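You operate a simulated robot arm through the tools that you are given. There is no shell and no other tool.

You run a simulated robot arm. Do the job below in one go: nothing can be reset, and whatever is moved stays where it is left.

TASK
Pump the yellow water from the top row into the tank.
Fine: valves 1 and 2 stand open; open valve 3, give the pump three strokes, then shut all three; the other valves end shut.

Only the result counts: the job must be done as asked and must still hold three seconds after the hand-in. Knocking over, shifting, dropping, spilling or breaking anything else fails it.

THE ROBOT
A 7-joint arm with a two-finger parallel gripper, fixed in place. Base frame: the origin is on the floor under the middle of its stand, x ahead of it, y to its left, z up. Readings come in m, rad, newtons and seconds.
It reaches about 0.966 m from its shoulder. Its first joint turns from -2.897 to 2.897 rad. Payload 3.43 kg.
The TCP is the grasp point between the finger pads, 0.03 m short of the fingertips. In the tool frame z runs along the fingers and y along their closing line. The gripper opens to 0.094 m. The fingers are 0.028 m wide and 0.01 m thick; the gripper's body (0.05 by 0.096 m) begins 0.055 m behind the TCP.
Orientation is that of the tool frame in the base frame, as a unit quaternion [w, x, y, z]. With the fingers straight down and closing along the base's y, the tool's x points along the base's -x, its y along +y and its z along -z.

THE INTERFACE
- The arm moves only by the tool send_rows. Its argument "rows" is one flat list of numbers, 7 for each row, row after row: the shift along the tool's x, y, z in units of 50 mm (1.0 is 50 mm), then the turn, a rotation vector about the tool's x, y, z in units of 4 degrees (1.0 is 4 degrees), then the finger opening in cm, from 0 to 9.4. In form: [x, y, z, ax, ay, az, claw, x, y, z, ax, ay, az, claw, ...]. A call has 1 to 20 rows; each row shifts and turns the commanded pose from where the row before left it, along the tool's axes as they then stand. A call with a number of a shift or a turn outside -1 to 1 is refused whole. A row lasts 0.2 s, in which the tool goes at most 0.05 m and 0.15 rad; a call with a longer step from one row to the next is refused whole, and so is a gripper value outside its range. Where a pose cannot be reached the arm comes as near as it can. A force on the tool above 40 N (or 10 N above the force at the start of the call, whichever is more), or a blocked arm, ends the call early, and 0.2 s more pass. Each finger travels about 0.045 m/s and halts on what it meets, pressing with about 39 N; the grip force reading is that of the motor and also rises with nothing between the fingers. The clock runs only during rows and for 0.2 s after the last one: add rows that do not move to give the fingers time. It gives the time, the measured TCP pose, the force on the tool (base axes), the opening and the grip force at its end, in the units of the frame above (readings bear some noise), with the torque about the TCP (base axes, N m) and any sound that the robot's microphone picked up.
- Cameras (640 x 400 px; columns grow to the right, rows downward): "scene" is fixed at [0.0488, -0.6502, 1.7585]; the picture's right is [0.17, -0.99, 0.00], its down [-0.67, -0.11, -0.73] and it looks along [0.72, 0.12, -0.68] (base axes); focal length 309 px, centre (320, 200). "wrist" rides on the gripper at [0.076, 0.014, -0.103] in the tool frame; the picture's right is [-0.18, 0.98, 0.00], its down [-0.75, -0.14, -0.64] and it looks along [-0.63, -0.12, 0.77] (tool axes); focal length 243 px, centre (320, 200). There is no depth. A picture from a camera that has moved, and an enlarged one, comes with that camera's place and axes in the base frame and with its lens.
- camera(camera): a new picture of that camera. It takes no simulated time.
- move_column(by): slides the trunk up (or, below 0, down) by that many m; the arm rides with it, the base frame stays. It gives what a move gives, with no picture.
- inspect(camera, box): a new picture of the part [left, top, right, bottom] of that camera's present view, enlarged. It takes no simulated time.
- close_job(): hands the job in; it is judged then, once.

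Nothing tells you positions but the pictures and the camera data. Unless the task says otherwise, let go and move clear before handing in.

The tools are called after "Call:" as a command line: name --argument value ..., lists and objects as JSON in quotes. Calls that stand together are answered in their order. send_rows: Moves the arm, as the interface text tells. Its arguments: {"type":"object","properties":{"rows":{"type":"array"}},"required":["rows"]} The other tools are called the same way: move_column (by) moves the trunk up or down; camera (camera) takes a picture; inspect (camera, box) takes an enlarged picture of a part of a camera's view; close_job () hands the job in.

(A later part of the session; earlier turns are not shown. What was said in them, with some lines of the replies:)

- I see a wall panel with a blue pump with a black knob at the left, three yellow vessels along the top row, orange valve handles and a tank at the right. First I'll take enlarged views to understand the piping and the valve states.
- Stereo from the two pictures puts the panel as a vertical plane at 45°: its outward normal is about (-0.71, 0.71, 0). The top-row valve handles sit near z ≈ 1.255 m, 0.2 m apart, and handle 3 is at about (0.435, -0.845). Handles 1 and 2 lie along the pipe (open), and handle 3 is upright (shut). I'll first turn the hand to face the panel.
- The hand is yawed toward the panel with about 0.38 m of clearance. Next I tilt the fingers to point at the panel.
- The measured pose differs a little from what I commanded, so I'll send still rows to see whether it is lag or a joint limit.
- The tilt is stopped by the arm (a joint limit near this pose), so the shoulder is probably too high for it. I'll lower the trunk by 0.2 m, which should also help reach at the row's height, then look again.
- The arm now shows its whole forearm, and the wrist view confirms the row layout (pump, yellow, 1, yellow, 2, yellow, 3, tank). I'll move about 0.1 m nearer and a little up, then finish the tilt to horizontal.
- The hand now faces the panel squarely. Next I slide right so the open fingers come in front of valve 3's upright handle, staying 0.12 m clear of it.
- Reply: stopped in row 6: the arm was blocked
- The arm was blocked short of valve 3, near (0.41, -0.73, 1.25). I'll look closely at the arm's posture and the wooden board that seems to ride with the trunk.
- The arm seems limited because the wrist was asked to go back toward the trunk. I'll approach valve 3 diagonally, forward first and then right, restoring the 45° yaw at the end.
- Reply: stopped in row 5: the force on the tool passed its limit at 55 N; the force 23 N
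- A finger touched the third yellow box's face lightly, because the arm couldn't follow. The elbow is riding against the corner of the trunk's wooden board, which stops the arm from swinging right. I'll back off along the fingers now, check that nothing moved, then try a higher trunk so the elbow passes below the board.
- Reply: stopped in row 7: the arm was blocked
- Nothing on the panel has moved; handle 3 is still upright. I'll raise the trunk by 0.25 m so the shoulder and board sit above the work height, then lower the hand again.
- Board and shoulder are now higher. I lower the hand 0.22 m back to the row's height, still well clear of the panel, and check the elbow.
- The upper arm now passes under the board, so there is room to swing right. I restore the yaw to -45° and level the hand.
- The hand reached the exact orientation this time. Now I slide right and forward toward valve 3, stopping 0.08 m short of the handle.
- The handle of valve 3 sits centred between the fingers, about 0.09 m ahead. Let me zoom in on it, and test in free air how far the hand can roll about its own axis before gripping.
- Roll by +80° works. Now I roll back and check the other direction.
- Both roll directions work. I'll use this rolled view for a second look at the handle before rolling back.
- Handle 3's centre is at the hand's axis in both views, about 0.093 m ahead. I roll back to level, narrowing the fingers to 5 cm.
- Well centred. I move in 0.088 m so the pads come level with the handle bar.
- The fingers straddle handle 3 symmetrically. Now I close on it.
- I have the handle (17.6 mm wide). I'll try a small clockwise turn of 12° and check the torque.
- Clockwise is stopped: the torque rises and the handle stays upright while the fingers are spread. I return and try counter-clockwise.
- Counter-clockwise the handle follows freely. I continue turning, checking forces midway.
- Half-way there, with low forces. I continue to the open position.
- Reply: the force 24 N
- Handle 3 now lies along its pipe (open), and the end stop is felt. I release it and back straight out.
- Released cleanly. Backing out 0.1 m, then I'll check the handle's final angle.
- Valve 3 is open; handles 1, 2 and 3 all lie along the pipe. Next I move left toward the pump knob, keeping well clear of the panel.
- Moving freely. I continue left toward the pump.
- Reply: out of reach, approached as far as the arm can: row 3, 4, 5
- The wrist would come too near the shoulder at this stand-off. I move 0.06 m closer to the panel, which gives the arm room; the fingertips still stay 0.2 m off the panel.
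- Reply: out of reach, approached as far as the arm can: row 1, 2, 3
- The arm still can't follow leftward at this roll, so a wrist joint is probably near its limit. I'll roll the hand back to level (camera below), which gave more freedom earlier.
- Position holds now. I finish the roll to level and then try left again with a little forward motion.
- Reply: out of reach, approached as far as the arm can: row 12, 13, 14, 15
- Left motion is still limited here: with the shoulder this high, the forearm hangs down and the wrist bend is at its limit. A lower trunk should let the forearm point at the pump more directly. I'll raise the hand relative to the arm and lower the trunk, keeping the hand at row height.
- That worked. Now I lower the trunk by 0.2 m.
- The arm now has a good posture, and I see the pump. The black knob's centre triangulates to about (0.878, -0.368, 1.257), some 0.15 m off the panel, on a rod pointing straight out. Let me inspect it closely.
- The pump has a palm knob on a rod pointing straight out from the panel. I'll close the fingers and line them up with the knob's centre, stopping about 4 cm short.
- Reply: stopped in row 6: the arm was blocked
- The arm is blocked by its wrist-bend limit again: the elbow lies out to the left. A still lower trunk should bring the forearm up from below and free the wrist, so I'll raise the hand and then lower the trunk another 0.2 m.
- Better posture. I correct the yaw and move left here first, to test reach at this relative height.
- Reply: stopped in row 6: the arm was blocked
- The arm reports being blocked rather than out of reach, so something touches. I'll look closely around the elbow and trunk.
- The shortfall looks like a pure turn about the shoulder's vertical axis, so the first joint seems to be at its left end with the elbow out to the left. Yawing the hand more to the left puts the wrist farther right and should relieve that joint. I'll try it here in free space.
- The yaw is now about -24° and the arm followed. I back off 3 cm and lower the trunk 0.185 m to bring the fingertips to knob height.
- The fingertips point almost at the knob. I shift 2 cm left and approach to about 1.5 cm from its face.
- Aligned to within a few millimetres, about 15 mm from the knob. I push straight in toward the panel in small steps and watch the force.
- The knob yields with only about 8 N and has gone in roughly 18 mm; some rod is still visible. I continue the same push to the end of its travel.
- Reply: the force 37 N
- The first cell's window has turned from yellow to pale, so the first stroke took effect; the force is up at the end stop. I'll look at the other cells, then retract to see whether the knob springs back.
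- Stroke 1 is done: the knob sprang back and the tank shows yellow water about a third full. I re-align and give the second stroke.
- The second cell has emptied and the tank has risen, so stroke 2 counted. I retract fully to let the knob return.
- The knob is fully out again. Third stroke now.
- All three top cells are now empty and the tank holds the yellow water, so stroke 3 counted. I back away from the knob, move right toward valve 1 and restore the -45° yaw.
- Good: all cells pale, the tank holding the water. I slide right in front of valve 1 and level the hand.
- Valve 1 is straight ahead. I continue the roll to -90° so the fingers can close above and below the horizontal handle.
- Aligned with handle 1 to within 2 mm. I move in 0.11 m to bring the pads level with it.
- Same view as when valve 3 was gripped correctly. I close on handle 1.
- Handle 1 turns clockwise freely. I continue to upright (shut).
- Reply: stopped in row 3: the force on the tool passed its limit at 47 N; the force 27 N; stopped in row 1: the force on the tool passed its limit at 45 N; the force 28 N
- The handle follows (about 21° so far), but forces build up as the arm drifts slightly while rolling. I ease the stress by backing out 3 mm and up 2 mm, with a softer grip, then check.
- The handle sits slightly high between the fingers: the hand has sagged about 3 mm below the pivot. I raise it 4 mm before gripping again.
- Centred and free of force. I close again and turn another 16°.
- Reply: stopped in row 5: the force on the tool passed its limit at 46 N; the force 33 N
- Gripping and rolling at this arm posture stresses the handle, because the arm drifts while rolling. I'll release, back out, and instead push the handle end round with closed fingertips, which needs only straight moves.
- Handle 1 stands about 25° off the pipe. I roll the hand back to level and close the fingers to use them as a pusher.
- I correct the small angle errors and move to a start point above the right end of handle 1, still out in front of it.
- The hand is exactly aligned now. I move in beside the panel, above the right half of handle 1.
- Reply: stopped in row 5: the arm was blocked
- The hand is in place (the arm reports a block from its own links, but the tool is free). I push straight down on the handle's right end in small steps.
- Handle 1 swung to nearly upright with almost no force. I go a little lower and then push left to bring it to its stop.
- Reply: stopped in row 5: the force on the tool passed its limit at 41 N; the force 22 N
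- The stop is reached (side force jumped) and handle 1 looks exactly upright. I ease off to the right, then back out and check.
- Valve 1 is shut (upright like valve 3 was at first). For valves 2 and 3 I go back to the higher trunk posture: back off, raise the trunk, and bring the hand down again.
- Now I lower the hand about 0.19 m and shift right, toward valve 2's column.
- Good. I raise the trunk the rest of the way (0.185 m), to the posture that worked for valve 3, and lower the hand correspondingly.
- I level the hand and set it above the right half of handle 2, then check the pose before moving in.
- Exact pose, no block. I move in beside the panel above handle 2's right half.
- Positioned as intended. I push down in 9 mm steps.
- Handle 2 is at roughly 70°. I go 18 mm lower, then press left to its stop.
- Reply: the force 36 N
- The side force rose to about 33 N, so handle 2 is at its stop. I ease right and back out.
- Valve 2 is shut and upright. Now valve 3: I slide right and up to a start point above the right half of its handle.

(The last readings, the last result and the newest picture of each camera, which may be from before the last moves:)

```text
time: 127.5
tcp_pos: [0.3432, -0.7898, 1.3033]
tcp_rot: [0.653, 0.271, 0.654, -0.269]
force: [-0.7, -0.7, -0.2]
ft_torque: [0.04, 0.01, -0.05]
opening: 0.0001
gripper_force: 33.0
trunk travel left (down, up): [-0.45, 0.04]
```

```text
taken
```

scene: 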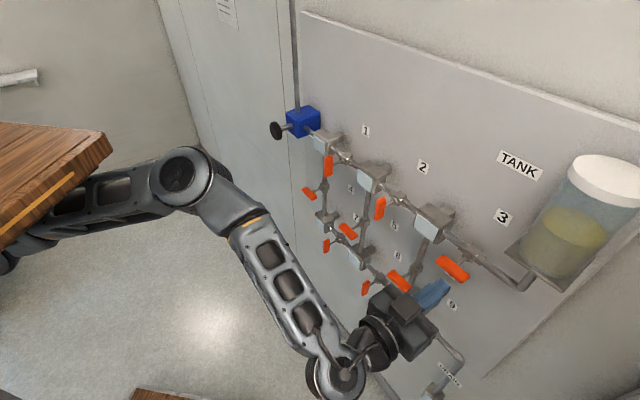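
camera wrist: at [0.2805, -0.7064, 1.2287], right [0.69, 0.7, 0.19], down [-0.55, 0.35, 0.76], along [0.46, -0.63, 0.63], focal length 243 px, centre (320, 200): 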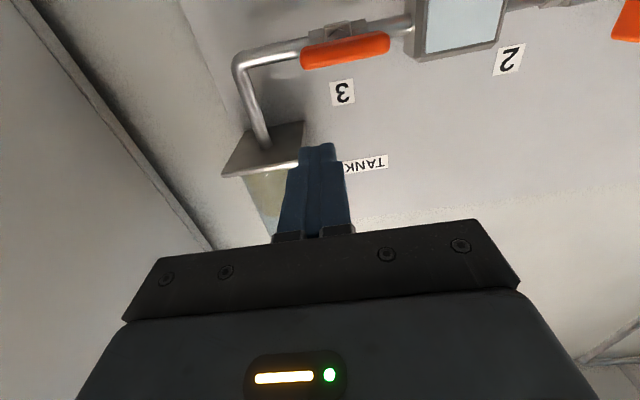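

Aligned; the tank bracket's left edge is about 2.3 cm to the right of and above the fingertips' path, so it is clear. I move in above handle 3's right half.

Call:
send_rows --rows '[0.1, 0.06, 0.6, 0, 0, 0, 0, 0, 0, 0.6, 0, 0, 0, 0, 0, 0, 0.45, 0, 0, 0, 0, 0, 0, 0.22, 0, 0, 0, 0, 0, 0, 0, 0, 0, 0, 0]'

Call:
camera --camera "wrist"

Call:
inspect --camera "scene" --box '[390, 190, 530, 280]'

```text
time: 128.7
tcp_pos: [0.4127, -0.8525, 1.2993]
tcp_rot: [0.653, 0.27, 0.654, -0.269]
force: [0.4, 0.1, -0.1]
ft_torque: [-0.01, 0.01, -0.01]
opening: 0.0
gripper_force: 33.3
trunk travel left (down, up): [-0.45, 0.04]
```

```text
taken
camera wrist: at [0.349, -0.7704, 1.2238], right [0.69, 0.7, 0.19], down [-0.55, 0.35, 0.76], along [0.46, -0.63, 0.63], focal length 243 px, centre (320, 200)
```

wrist: 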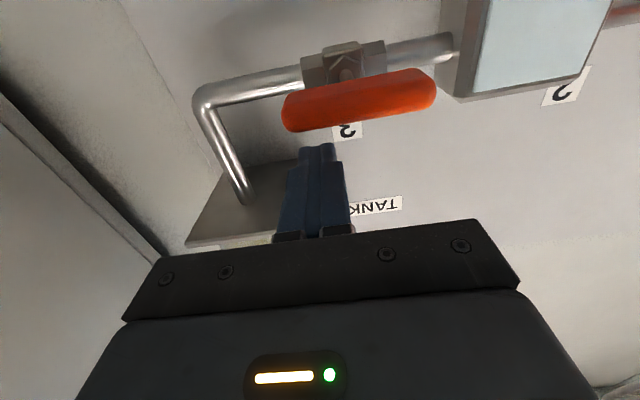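

```text
4.44 times, centred on (460, 235) of scene
camera zoom: at [0.0488, -0.6502, 1.7585], right [0.17, -0.99, 0.0], down [-0.67, -0.11, -0.73], along [0.72, 0.12, -0.68], focal length 1372 px, centre (-302, 44)
```

zoom: 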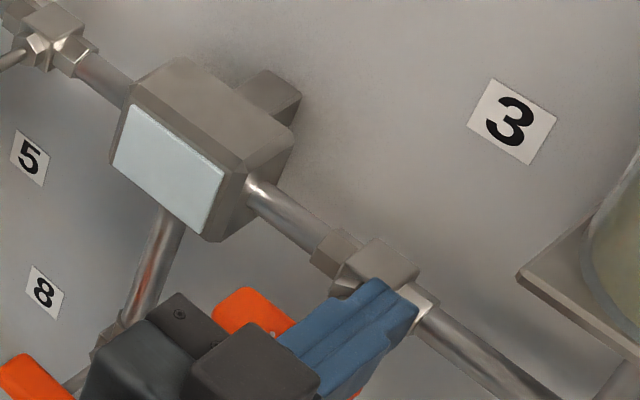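

In place. I push down.

Call:
send_rows --rows '[0.18, 0, 0, 0, 0, 0, 0, 0.18, 0, 0, 0, 0, 0, 0, 0.18, 0, 0, 0, 0, 0, 0, 0.18, 0, 0, 0, 0, 0, 0, 0.08, 0, 0, 0, 0, 0, 0]'

Call:
camera --camera "wrist"

Call:
inspect --camera "scene" --box '[390, 190, 530, 280]'

```text
time: 129.9
tcp_pos: [0.4125, -0.8529, 1.2581]
tcp_rot: [0.653, 0.271, 0.655, -0.268]
force: [-0.7, -0.7, 0.4]
ft_torque: [0.0, 0.02, 0.02]
opening: 0.0002
gripper_force: 32.8
trunk travel left (down, up): [-0.45, 0.04]
```

```text
taken
camera wrist: at [0.3499, -0.7697, 1.1831], right [0.69, 0.7, 0.19], down [-0.55, 0.35, 0.76], along [0.46, -0.63, 0.63], focal length 243 px, centre (320, 200)
```

wrist: 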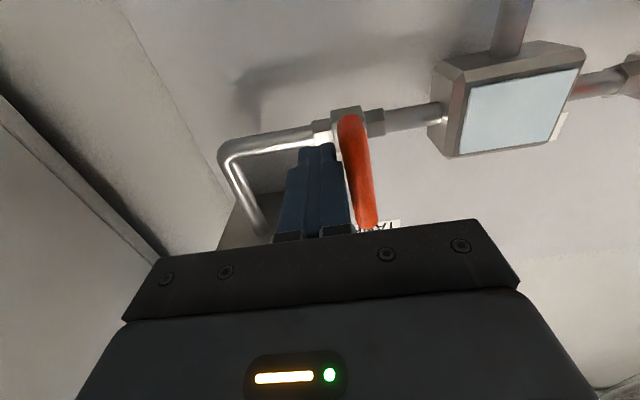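

```text
4.44 times, centred on (460, 235) of scene
camera zoom: at [0.0488, -0.6502, 1.7585], right [0.17, -0.99, 0.0], down [-0.67, -0.11, -0.73], along [0.72, 0.12, -0.68], focal length 1372 px, centre (-302, 44)
```

zoom: 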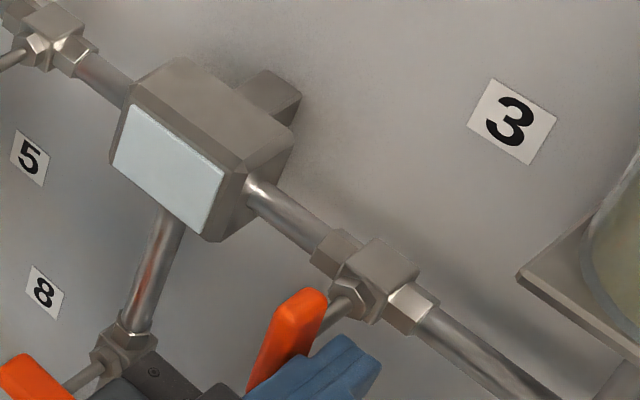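

Handle 3 is nearly upright. I go a bit lower and press left to its stop.

Call:
send_rows --rows '[0.17, 0, 0, 0, 0, 0, 0, 0.17, 0, 0, 0, 0, 0, 0, 0, 0.04, 0, 0, 0, 0, 0, 0, 0.04, 0, 0, 0, 0, 0, 0, 0.03, 0, 0, 0, 0, 0]'

Call:
camera --camera "wrist"

Call:
inspect --camera "scene" --box '[390, 190, 530, 280]'

```text
time: 131.1
tcp_pos: [0.4127, -0.8507, 1.2407]
tcp_rot: [0.653, 0.272, 0.654, -0.27]
force: [-9.2, -29.9, 0.3]
ft_torque: [0.26, -0.08, -0.14]
opening: 0.0
gripper_force: 32.8
trunk travel left (down, up): [-0.45, 0.04]
```

```text
taken
camera wrist: at [0.3506, -0.7675, 1.1664], right [0.7, 0.69, 0.19], down [-0.55, 0.35, 0.76], along [0.46, -0.63, 0.63], focal length 243 px, centre (320, 200)
```

wrist: 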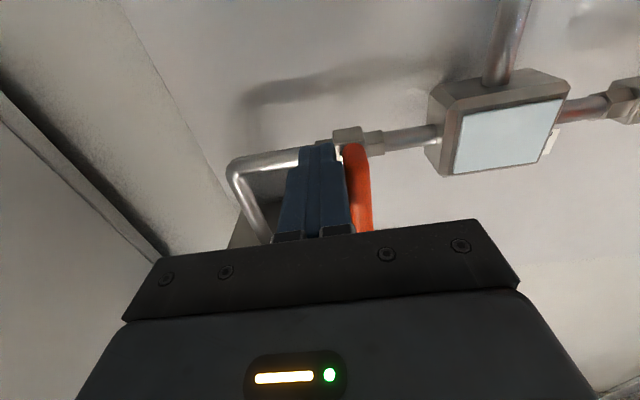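

```text
4.44 times, centred on (460, 235) of scene
camera zoom: at [0.0488, -0.6502, 1.7585], right [0.17, -0.99, 0.0], down [-0.67, -0.11, -0.73], along [0.72, 0.12, -0.68], focal length 1372 px, centre (-302, 44)
```

zoom: 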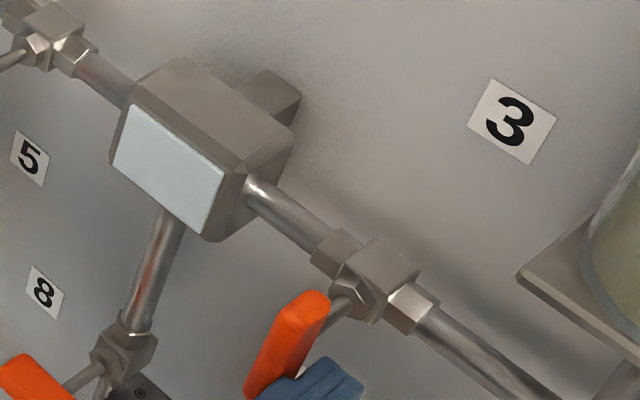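

Handle 3 is at its stop (about 30 N side force). I ease off right, back out well clear, and check the whole panel.

Call:
send_rows --rows '[0, -0.12, 0, 0, 0, 0, 0, 0, -0.12, 0, 0, 0, 0, 0, 0, 0, -0.4, 0, 0, 0, 0, 0, 0, -0.6, 0, 0, 0, 0, 0, 0, -0.6, 0, 0, 0, 0, 0, 0, -0.4, 0, 0, 0, 0, 0, 0.7, 0, 0, 0, 0, 0, 0, 0.8, 0, 0, 0, 0, 0, 0, 0.8, -0.1, 0, 0, 0, 0, 0, 0.8, -0.2, 0, 0, 0, 0, 0, 0, 0, 0, 0, 0, 0]'

Call:
camera --camera "scene"

Call:
camera --camera "wrist"

Call:
inspect --camera "scene" --box '[280, 120, 480, 260]'

Call:
inspect --camera "scene" --box '[320, 230, 480, 330]'

```text
time: 133.5
tcp_pos: [0.4375, -0.6651, 1.244]
tcp_rot: [0.654, 0.27, 0.654, -0.269]
force: [0.2, 0.2, 0.8]
ft_torque: [0.01, 0.0, 0.0]
opening: 0.0003
gripper_force: 33.3
trunk travel left (down, up): [-0.45, 0.04]
```

```text
taken
```

scene: 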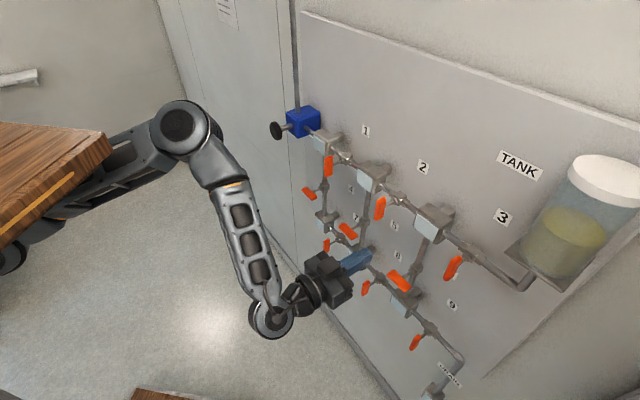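

```text
taken
camera wrist: at [0.3738, -0.5826, 1.1676], right [0.69, 0.7, 0.18], down [-0.55, 0.35, 0.75], along [0.46, -0.63, 0.63], focal length 243 px, centre (320, 200)
```

wrist: 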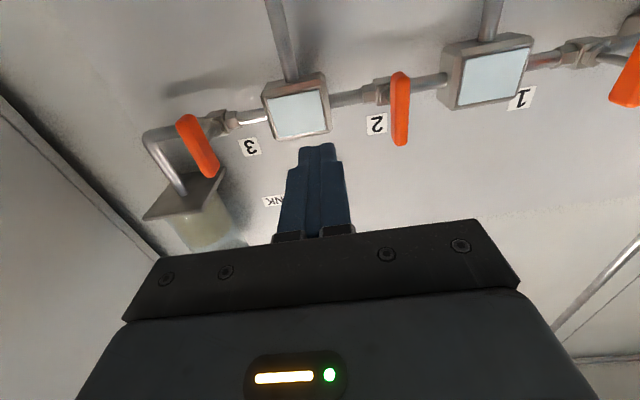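

```text
2.86 times, centred on (380, 190) of scene
camera zoom: at [0.0488, -0.6502, 1.7585], right [0.17, -0.99, 0.0], down [-0.67, -0.11, -0.73], along [0.72, 0.12, -0.68], focal length 882 px, centre (149, 229)
```

zoom: 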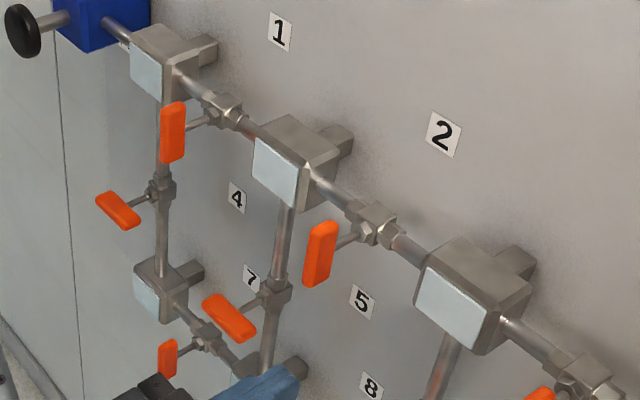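

```text
4.00 times, centred on (400, 280) of scene
camera zoom: at [0.0488, -0.6502, 1.7585], right [0.17, -0.99, 0.0], down [-0.67, -0.11, -0.73], along [0.72, 0.12, -0.68], focal length 1234 px, centre (0, -120)
```

zoom: 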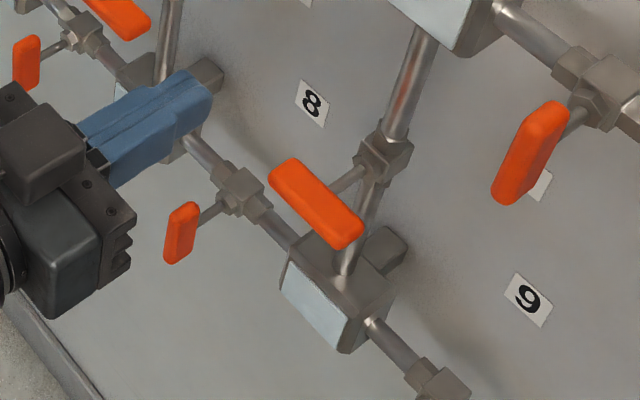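

Handles 1, 2 and 3 are upright (shut) and 4–9 stand as they began, shut. The three top cells are empty, the knob is out and the tank holds the yellow water. The gripper is clear of everything; a last look at the tank and valve 9 before handing in.

Call:
inspect --camera "scene" --box '[480, 130, 640, 300]'

Call:
inspect --camera "scene" --box '[380, 300, 540, 400]'

```text
2.35 times, centred on (560, 215) of scene
camera zoom: at [0.0488, -0.6502, 1.7585], right [0.17, -0.99, 0.0], down [-0.67, -0.11, -0.73], along [0.72, 0.12, -0.68], focal length 726 px, centre (-245, 165)
```

zoom: 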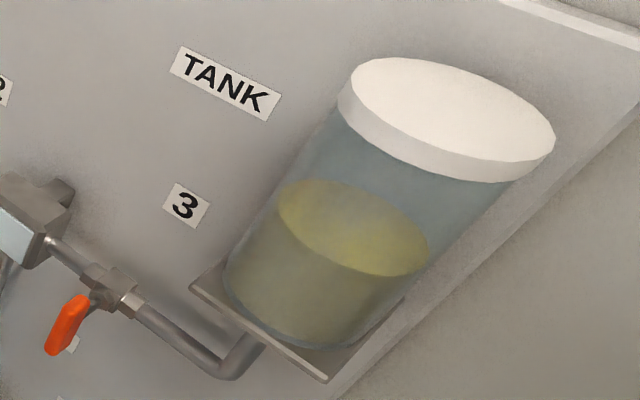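

```text
4.00 times, centred on (460, 350) of scene
camera zoom: at [0.0488, -0.6502, 1.7585], right [0.17, -0.99, 0.0], down [-0.67, -0.11, -0.73], along [0.72, 0.12, -0.68], focal length 1234 px, centre (-240, -400)
```

zoom: 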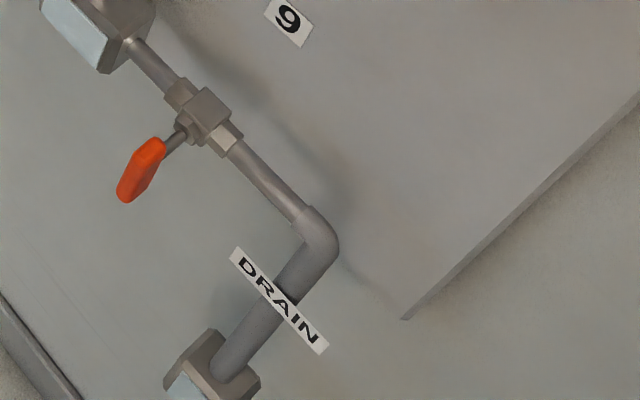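

The tank holds the yellow water, nothing has gone to the drain, and every valve is shut with the arm clear. I hand the job in.

Call:
close_job

```text
The job is handed in.
```

The yellow water from the top row is now in the tank, and I've handed the job in.

- **Pumping:** I opened valve 3 and gave the pump three full strokes. Each stroke emptied one more yellow cell, and the tank level rose each time.
- **Valves:** 1, 2 and 3 are shut against their stops. Valves 4–9 were never operated and still look shut.
- **Drain:** it shows no yellow water.
- **Contact along the way:** while reaching for valve 3, a finger pressed the face of the third yellow cell (55 N at the peak). I saw no movement in the pictures afterwards.
- **Valve 1:** while I was turning it in the grip, the force limit stopped me three times. I finished shutting valves 1, 2 and 3 by pushing the handles round with closed fingertips instead.

The arm is clear of the panel and holds nothing.
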